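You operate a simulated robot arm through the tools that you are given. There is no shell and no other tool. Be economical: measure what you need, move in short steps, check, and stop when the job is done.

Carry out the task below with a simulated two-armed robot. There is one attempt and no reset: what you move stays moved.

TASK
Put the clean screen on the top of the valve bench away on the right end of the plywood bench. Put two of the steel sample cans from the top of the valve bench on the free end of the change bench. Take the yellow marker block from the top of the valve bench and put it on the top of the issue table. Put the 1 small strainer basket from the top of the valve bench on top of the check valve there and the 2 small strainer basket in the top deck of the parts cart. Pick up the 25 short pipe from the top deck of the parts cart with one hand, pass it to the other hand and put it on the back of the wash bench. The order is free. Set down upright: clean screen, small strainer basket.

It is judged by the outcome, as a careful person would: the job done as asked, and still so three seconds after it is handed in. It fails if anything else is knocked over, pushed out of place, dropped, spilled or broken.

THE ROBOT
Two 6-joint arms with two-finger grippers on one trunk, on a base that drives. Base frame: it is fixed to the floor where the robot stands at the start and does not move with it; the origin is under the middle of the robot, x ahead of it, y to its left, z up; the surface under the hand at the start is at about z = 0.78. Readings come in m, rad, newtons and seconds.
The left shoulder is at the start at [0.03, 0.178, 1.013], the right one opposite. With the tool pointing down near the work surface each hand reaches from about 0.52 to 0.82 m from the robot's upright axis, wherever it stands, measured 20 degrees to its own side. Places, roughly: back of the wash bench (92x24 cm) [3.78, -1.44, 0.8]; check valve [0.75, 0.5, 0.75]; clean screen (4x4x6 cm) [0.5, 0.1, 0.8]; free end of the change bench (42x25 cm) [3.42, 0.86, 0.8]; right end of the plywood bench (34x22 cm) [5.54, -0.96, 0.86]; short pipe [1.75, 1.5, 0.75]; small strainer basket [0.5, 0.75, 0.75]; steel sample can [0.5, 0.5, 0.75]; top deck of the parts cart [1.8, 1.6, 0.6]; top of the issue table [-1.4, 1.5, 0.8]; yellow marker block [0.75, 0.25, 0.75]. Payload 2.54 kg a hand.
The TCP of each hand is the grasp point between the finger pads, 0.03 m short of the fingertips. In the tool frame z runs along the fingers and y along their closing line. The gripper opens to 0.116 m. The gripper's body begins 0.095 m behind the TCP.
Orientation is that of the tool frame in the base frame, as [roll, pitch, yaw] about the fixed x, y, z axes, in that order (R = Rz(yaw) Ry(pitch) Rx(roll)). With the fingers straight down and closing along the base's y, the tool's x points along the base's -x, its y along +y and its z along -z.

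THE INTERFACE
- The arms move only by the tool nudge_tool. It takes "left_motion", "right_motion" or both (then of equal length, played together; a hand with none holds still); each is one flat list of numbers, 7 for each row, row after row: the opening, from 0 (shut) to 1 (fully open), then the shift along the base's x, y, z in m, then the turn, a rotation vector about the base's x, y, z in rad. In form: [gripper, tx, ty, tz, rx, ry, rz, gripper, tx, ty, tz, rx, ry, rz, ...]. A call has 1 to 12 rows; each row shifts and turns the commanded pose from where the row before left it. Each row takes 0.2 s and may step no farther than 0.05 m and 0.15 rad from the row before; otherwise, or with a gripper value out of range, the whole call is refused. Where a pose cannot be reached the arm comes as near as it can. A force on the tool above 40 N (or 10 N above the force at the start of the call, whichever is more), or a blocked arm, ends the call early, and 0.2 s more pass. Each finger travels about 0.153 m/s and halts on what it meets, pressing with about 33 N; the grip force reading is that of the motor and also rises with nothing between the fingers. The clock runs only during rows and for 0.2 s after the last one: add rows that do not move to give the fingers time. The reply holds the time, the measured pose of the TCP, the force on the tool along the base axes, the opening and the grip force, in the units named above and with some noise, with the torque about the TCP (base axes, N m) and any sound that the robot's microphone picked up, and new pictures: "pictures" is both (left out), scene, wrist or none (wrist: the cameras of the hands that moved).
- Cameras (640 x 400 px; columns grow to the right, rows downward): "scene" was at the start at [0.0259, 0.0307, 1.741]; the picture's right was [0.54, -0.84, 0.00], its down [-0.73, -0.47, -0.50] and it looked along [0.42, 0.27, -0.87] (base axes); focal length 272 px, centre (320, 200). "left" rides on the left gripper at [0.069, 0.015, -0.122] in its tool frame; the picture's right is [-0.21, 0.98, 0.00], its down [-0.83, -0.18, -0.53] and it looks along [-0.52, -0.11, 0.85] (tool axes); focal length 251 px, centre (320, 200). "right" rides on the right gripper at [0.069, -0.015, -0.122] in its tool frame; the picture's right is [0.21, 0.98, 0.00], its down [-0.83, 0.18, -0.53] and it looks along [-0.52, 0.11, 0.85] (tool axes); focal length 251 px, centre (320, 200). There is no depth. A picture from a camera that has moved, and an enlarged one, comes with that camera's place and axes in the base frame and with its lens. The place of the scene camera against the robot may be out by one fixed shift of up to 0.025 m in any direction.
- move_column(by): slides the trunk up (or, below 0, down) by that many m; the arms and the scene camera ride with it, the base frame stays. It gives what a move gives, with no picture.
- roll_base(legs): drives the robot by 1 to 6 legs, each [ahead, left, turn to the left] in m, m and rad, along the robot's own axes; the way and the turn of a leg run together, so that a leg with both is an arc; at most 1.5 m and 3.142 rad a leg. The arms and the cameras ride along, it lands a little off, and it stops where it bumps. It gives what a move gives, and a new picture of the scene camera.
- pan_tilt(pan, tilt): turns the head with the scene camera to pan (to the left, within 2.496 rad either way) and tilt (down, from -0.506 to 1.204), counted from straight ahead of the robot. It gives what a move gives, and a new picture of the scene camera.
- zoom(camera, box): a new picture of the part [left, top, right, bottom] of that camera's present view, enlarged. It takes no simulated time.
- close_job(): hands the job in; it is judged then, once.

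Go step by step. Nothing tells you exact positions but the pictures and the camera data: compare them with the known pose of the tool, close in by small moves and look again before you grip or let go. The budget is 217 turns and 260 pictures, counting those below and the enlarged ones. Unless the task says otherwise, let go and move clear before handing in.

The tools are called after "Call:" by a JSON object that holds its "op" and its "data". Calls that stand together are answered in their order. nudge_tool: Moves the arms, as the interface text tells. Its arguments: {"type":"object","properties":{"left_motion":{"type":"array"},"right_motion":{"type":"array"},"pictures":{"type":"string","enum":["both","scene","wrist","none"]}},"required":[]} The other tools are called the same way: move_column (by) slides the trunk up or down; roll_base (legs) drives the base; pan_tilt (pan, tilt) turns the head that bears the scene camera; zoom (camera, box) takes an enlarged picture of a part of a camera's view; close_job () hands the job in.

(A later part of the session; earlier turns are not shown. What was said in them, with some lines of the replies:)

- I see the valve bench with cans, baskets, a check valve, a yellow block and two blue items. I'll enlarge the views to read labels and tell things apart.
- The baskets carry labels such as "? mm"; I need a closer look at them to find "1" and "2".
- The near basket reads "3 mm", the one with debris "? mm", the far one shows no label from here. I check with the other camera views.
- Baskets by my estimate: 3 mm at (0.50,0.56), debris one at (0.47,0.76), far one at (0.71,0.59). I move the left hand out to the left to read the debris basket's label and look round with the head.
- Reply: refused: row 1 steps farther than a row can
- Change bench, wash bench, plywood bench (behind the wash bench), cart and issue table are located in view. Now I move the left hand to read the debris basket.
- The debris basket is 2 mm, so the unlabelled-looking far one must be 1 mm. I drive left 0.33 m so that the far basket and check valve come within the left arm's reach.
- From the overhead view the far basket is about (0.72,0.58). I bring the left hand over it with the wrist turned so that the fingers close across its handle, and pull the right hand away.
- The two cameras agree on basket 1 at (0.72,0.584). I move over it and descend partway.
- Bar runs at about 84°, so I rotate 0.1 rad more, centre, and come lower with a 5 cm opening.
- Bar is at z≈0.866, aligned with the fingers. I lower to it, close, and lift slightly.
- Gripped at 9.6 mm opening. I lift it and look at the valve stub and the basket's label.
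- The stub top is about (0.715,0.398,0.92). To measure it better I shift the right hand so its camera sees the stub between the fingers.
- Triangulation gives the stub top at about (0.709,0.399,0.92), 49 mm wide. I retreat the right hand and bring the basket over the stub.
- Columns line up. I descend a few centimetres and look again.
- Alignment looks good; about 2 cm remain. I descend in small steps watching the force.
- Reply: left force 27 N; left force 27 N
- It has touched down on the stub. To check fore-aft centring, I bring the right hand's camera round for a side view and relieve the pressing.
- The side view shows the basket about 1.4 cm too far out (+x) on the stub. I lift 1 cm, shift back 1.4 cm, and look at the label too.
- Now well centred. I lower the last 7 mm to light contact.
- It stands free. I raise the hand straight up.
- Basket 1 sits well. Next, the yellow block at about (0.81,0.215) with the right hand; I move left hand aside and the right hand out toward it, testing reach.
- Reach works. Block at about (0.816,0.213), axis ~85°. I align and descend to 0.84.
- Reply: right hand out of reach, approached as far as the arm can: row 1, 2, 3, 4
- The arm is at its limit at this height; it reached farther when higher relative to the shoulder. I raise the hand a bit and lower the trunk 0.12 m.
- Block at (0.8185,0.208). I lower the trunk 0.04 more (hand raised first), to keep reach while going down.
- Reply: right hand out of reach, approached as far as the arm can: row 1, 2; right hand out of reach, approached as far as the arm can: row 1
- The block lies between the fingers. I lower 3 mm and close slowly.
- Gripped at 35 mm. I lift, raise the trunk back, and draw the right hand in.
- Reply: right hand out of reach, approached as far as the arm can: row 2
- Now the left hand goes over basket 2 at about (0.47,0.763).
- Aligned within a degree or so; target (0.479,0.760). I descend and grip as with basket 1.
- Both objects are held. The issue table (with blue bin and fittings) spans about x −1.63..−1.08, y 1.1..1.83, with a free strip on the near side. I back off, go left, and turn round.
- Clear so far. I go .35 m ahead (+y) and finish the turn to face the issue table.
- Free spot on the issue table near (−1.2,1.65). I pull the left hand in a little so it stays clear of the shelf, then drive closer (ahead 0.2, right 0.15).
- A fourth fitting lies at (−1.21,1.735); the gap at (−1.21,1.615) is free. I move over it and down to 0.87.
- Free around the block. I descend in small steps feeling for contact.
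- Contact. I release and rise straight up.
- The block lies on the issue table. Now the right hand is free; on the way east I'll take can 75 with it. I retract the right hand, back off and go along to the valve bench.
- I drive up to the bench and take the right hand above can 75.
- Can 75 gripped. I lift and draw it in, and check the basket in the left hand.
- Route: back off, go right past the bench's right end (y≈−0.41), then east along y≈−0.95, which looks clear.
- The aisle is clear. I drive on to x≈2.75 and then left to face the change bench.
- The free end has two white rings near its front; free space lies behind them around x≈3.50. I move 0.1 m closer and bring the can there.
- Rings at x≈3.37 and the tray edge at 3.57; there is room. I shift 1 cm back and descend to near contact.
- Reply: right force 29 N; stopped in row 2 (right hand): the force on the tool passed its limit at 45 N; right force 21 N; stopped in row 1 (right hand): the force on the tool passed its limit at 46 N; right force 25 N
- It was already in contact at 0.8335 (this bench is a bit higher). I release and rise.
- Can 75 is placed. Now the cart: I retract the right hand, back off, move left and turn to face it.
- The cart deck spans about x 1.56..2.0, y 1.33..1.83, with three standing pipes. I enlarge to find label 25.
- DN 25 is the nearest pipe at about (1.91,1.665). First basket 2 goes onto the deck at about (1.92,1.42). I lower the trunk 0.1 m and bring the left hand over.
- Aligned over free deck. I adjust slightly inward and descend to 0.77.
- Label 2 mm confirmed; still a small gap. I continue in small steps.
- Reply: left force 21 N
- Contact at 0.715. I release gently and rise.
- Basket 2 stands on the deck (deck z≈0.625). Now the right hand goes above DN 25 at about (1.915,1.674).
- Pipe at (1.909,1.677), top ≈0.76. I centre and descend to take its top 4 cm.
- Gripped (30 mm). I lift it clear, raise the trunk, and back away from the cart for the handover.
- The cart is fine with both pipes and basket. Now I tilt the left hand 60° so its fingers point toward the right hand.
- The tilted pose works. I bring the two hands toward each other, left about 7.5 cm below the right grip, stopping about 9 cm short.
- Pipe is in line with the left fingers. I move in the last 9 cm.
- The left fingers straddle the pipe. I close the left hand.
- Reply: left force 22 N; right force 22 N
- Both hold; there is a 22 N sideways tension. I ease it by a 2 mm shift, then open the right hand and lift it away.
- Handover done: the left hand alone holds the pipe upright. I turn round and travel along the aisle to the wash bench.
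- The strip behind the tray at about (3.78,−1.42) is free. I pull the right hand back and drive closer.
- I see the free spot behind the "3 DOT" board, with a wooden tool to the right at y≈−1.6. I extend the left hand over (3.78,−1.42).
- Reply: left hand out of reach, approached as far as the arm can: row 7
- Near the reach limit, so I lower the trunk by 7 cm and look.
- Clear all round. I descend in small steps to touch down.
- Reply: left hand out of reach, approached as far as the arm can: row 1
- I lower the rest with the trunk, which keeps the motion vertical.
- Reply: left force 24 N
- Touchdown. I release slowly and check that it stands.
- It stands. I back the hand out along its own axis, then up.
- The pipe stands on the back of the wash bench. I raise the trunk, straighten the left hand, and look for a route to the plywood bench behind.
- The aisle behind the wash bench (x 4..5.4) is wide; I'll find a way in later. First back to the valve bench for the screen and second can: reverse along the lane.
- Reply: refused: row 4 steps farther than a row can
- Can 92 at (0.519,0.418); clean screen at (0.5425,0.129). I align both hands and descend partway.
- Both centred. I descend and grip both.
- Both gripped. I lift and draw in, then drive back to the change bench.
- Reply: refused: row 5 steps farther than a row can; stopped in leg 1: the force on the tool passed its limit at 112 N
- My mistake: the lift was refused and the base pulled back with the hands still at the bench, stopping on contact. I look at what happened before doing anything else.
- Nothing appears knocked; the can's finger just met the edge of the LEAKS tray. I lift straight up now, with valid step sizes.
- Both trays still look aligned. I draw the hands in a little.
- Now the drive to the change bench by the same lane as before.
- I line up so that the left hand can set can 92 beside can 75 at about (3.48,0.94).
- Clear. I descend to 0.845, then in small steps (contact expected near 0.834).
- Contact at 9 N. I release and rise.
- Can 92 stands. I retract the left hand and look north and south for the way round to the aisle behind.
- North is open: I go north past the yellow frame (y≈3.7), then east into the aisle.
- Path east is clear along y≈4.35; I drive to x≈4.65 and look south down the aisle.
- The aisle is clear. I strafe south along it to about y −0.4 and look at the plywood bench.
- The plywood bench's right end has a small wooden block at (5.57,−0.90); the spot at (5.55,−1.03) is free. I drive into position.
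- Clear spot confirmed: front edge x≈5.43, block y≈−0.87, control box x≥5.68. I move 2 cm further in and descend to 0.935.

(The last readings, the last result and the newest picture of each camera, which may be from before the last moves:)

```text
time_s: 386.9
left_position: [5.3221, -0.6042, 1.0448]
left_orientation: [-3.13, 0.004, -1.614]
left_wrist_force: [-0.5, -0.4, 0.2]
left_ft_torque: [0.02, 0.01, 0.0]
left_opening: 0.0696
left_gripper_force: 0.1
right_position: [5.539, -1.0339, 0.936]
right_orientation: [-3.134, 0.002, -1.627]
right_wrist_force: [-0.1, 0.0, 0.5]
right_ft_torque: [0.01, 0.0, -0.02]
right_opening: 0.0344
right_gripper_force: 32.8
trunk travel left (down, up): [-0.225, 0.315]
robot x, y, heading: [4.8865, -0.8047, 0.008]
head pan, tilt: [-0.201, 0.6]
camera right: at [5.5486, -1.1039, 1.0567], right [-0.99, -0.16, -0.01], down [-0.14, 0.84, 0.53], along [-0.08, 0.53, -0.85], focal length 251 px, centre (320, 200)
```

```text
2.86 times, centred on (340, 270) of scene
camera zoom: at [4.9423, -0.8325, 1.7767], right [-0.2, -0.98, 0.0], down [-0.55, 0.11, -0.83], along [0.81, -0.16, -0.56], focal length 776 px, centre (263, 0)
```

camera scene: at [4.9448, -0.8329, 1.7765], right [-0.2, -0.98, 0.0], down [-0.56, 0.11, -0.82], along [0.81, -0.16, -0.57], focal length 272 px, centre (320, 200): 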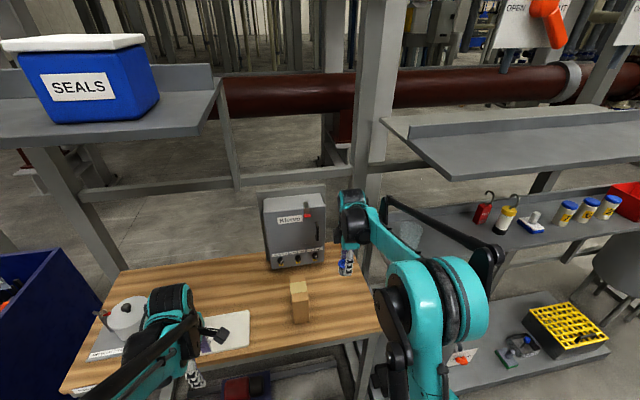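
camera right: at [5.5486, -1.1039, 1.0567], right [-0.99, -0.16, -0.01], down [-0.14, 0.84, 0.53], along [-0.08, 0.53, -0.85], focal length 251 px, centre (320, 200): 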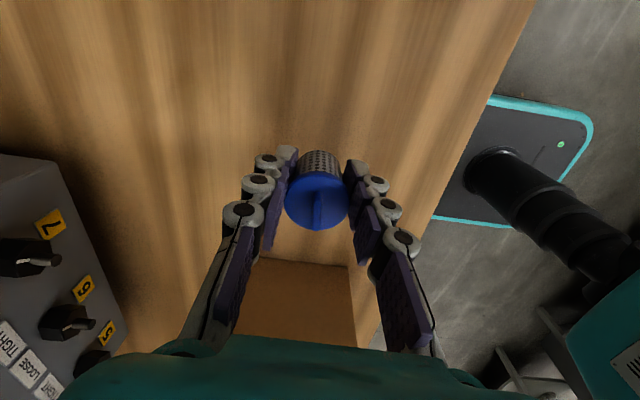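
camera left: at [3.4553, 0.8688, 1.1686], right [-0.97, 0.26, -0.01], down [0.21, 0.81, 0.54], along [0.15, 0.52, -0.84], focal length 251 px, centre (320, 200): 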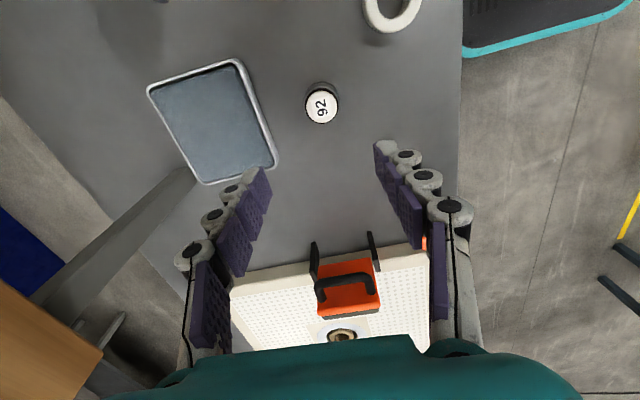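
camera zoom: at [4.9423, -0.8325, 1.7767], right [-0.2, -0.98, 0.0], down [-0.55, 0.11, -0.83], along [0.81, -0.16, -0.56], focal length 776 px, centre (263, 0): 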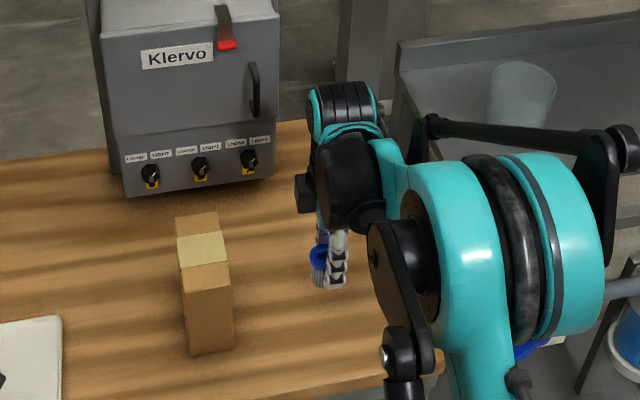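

Good clearance to the block (its face at y≈−0.905). I descend in small steps.

Call:
{"op": "nudge_tool", "data": {"right_motion": [0, 0, 0, -0.01, 0, 0, 0, 0, 0, 0, -0.008, 0, 0, 0, 0, 0, 0, 0, 0, 0, 0], "pictures": "none"}}

```text
time_s: 387.7
left_position: [5.3212, -0.6057, 1.0453]
left_orientation: [-3.129, 0.004, -1.615]
left_wrist_force: [0.1, -0.4, 0.3]
left_ft_torque: [0.01, -0.01, -0.01]
left_opening: 0.0696
left_gripper_force: 0.1
right_position: [5.5385, -1.0337, 0.9171]
right_orientation: [-3.132, 0.0, -1.628]
right_wrist_force: [-0.4, -0.9, -0.4]
right_ft_torque: [0.05, 0.0, -0.02]
right_opening: 0.0345
right_gripper_force: 33.0
trunk travel left (down, up): [-0.225, 0.315]
robot x, y, heading: [4.8828, -0.8108, 0.002]
head pan, tilt: [-0.201, 0.6]
```

Call:
{"op": "nudge_tool", "data": {"right_motion": [0, 0, 0, -0.005, 0, 0, 0, 0, 0, 0, -0.003, 0, 0, 0, 0, 0, 0, 0, 0, 0, 0], "pictures": "none"}}

```text
time_s: 388.5
left_position: [5.3209, -0.6047, 1.0456]
left_orientation: [-3.13, 0.003, -1.615]
left_wrist_force: [1.0, -0.1, -0.3]
left_ft_torque: [0.03, -0.02, 0.01]
left_opening: 0.0695
left_gripper_force: 0.0
right_position: [5.5389, -1.0347, 0.9101]
right_orientation: [-3.138, 0.0, -1.63]
right_wrist_force: [-0.6, -0.5, 0.5]
right_ft_torque: [0.01, 0.04, 0.0]
right_opening: 0.0346
right_gripper_force: 32.8
trunk travel left (down, up): [-0.225, 0.315]
robot x, y, heading: [4.8875, -0.809, 0.005]
head pan, tilt: [-0.201, 0.6]
```

Call:
{"op": "nudge_tool", "data": {"right_motion": [0, 0, 0, -0.004, 0, 0, 0, 0, 0, 0, -0.002, 0, 0, 0, 0, 0, 0, 0, 0, 0, 0], "pictures": "none"}}

```text
time_s: 389.3
left_position: [5.3205, -0.6047, 1.0453]
left_orientation: [-3.13, 0.004, -1.613]
left_wrist_force: [0.4, -0.1, 1.1]
left_ft_torque: [0.03, 0.03, -0.02]
left_opening: 0.0699
left_gripper_force: 0.1
right_position: [5.5398, -1.0348, 0.9031]
right_orientation: [-3.137, 0.001, -1.628]
right_wrist_force: [0.0, 0.5, 0.1]
right_ft_torque: [0.03, 0.0, 0.05]
right_opening: 0.0345
right_gripper_force: 32.8
trunk travel left (down, up): [-0.225, 0.315]
robot x, y, heading: [4.8889, -0.8083, 0.003]
head pan, tilt: [-0.201, 0.6]
```

Call:
{"op": "nudge_tool", "data": {"right_motion": [0, 0, 0, -0.004, 0, 0, 0, 0, 0, 0, 0, 0, 0, 0], "pictures": "wrist"}}

```text
time_s: 389.9
left_position: [5.3207, -0.6042, 1.0476]
left_orientation: [-3.128, 0.004, -1.614]
left_wrist_force: [0.4, 0.2, -0.3]
left_ft_torque: [0.0, -0.02, 0.0]
left_opening: 0.0695
left_gripper_force: 0.0
right_position: [5.5391, -1.0347, 0.9034]
right_orientation: [-3.133, -0.003, -1.63]
right_wrist_force: [6.3, -2.7, 29.6]
right_ft_torque: [0.17, -0.19, -0.04]
right_opening: 0.0348
right_gripper_force: 32.7
trunk travel left (down, up): [-0.225, 0.315]
robot x, y, heading: [4.8882, -0.807, 0.005]
head pan, tilt: [-0.201, 0.6]
camera right: at [5.5479, -1.1041, 1.0233], right [-0.99, -0.16, -0.01], down [-0.14, 0.84, 0.53], along [-0.08, 0.53, -0.85], focal length 251 px, centre (320, 200)
```

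right: 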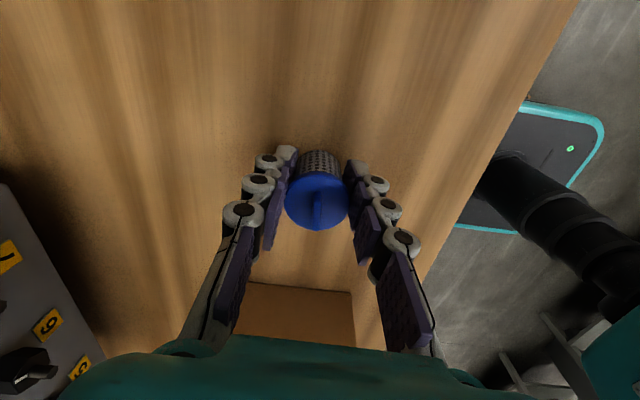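

Firm contact at 0.903. I ease up, release and rise.

Call:
{"op": "nudge_tool", "data": {"right_motion": [0, 0, 0, 0.003, 0, 0, 0, 0.35, 0, 0, 0, 0, 0, 0, 0.55, 0, 0, 0, 0, 0, 0, 0.55, 0, 0, 0, 0, 0, 0, 0.55, 0, 0, 0.03, 0, 0, 0, 0.55, 0, 0, 0.045, 0, 0, 0, 0.55, 0, 0, 0.045, 0, 0, 0, 0.55, 0, 0, 0.045, 0, 0, 0, 0.55, -0.045, 0, 0, 0, 0, 0, 0.55, -0.045, 0, 0, 0, 0, 0, 0.55, -0.045, 0, 0, 0, 0, 0, 0.55, -0.045, 0, 0, 0, 0, 0], "pictures": "both"}}

Call:
{"op": "zoom", "data": {"camera": "scene", "box": [260, 200, 420, 340]}}

```text
time_s: 392.5
left_position: [5.3202, -0.6055, 1.0465]
left_orientation: [-3.127, 0.003, -1.615]
left_wrist_force: [0.3, 0.0, 0.4]
left_ft_torque: [0.01, -0.07, 0.0]
left_opening: 0.0697
left_gripper_force: 0.1
right_position: [5.3575, -1.0351, 1.069]
right_orientation: [-3.135, -0.001, -1.629]
right_wrist_force: [0.2, 0.3, 0.2]
right_ft_torque: [-0.02, -0.03, -0.01]
right_opening: 0.0637
right_gripper_force: 0.1
trunk travel left (down, up): [-0.225, 0.315]
robot x, y, heading: [4.884, -0.8064, 0.006]
head pan, tilt: [-0.201, 0.6]
camera scene: at [4.9404, -0.8325, 1.7767], right [-0.2, -0.98, 0.0], down [-0.55, 0.11, -0.83], along [0.81, -0.16, -0.56], focal length 272 px, centre (320, 200)
camera right: at [5.3667, -1.1051, 1.1905], right [-0.99, -0.16, -0.01], down [-0.14, 0.84, 0.53], along [-0.08, 0.53, -0.85], focal length 251 px, centre (320, 200)
```

scene: 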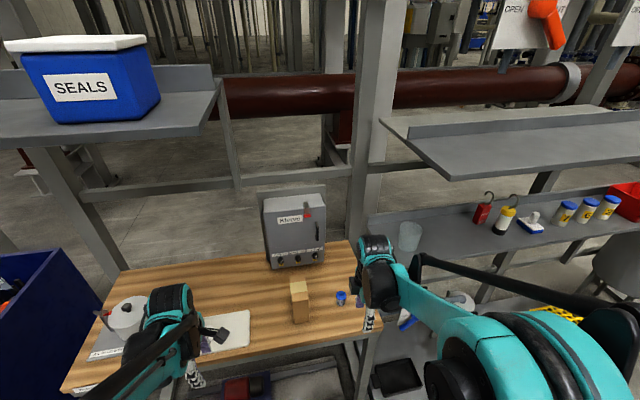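
right: 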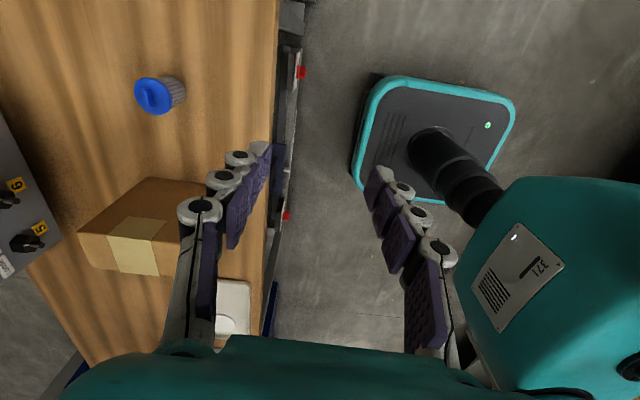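

```text
2.86 times, centred on (340, 270) of scene
camera zoom: at [4.9404, -0.8325, 1.7767], right [-0.2, -0.98, 0.0], down [-0.55, 0.11, -0.83], along [0.81, -0.16, -0.56], focal length 776 px, centre (263, 0)
```

zoom: 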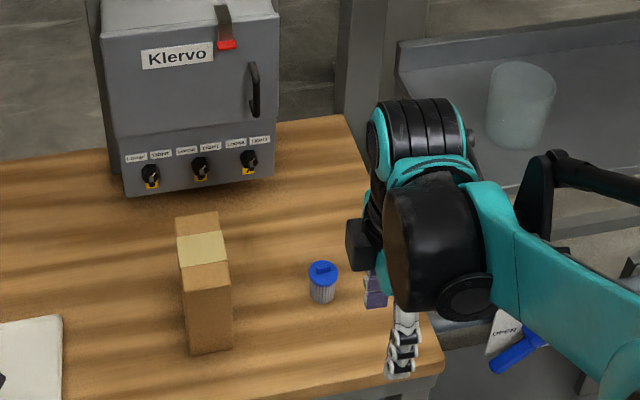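

The screen stands upright on the plywood bench's right end, and every other item is in its place with both hands clear, so I hand the job in.

Call:
{"op": "close_job", "data": {}}

```text
The job is handed in.
```

I placed everything you asked for and handed the job in:
- **Clean screen:** upright on the right end of the plywood bench.
- **Sample cans:** 75 and 92 on the free end of the change bench.
- **Yellow marker block:** on the issue table.
- **Small strainer baskets:** the 1 mm on top of the check valve and the 2 mm on the parts cart, both upright. I never read the "1 mm" label; I picked that basket because the other two read 2 mm and 3 mm.
- **DN 25 pipe:** handed from the right hand to the left, then stood on the back of the wash bench.

**One mishap:** at the valve bench I drove off before the hands had lifted, and the left gripper bumped the edge of the LEAKS tray at about 112 N. The trays looked in line afterwards and nothing fell, but I didn't measure whether the tray had shifted.
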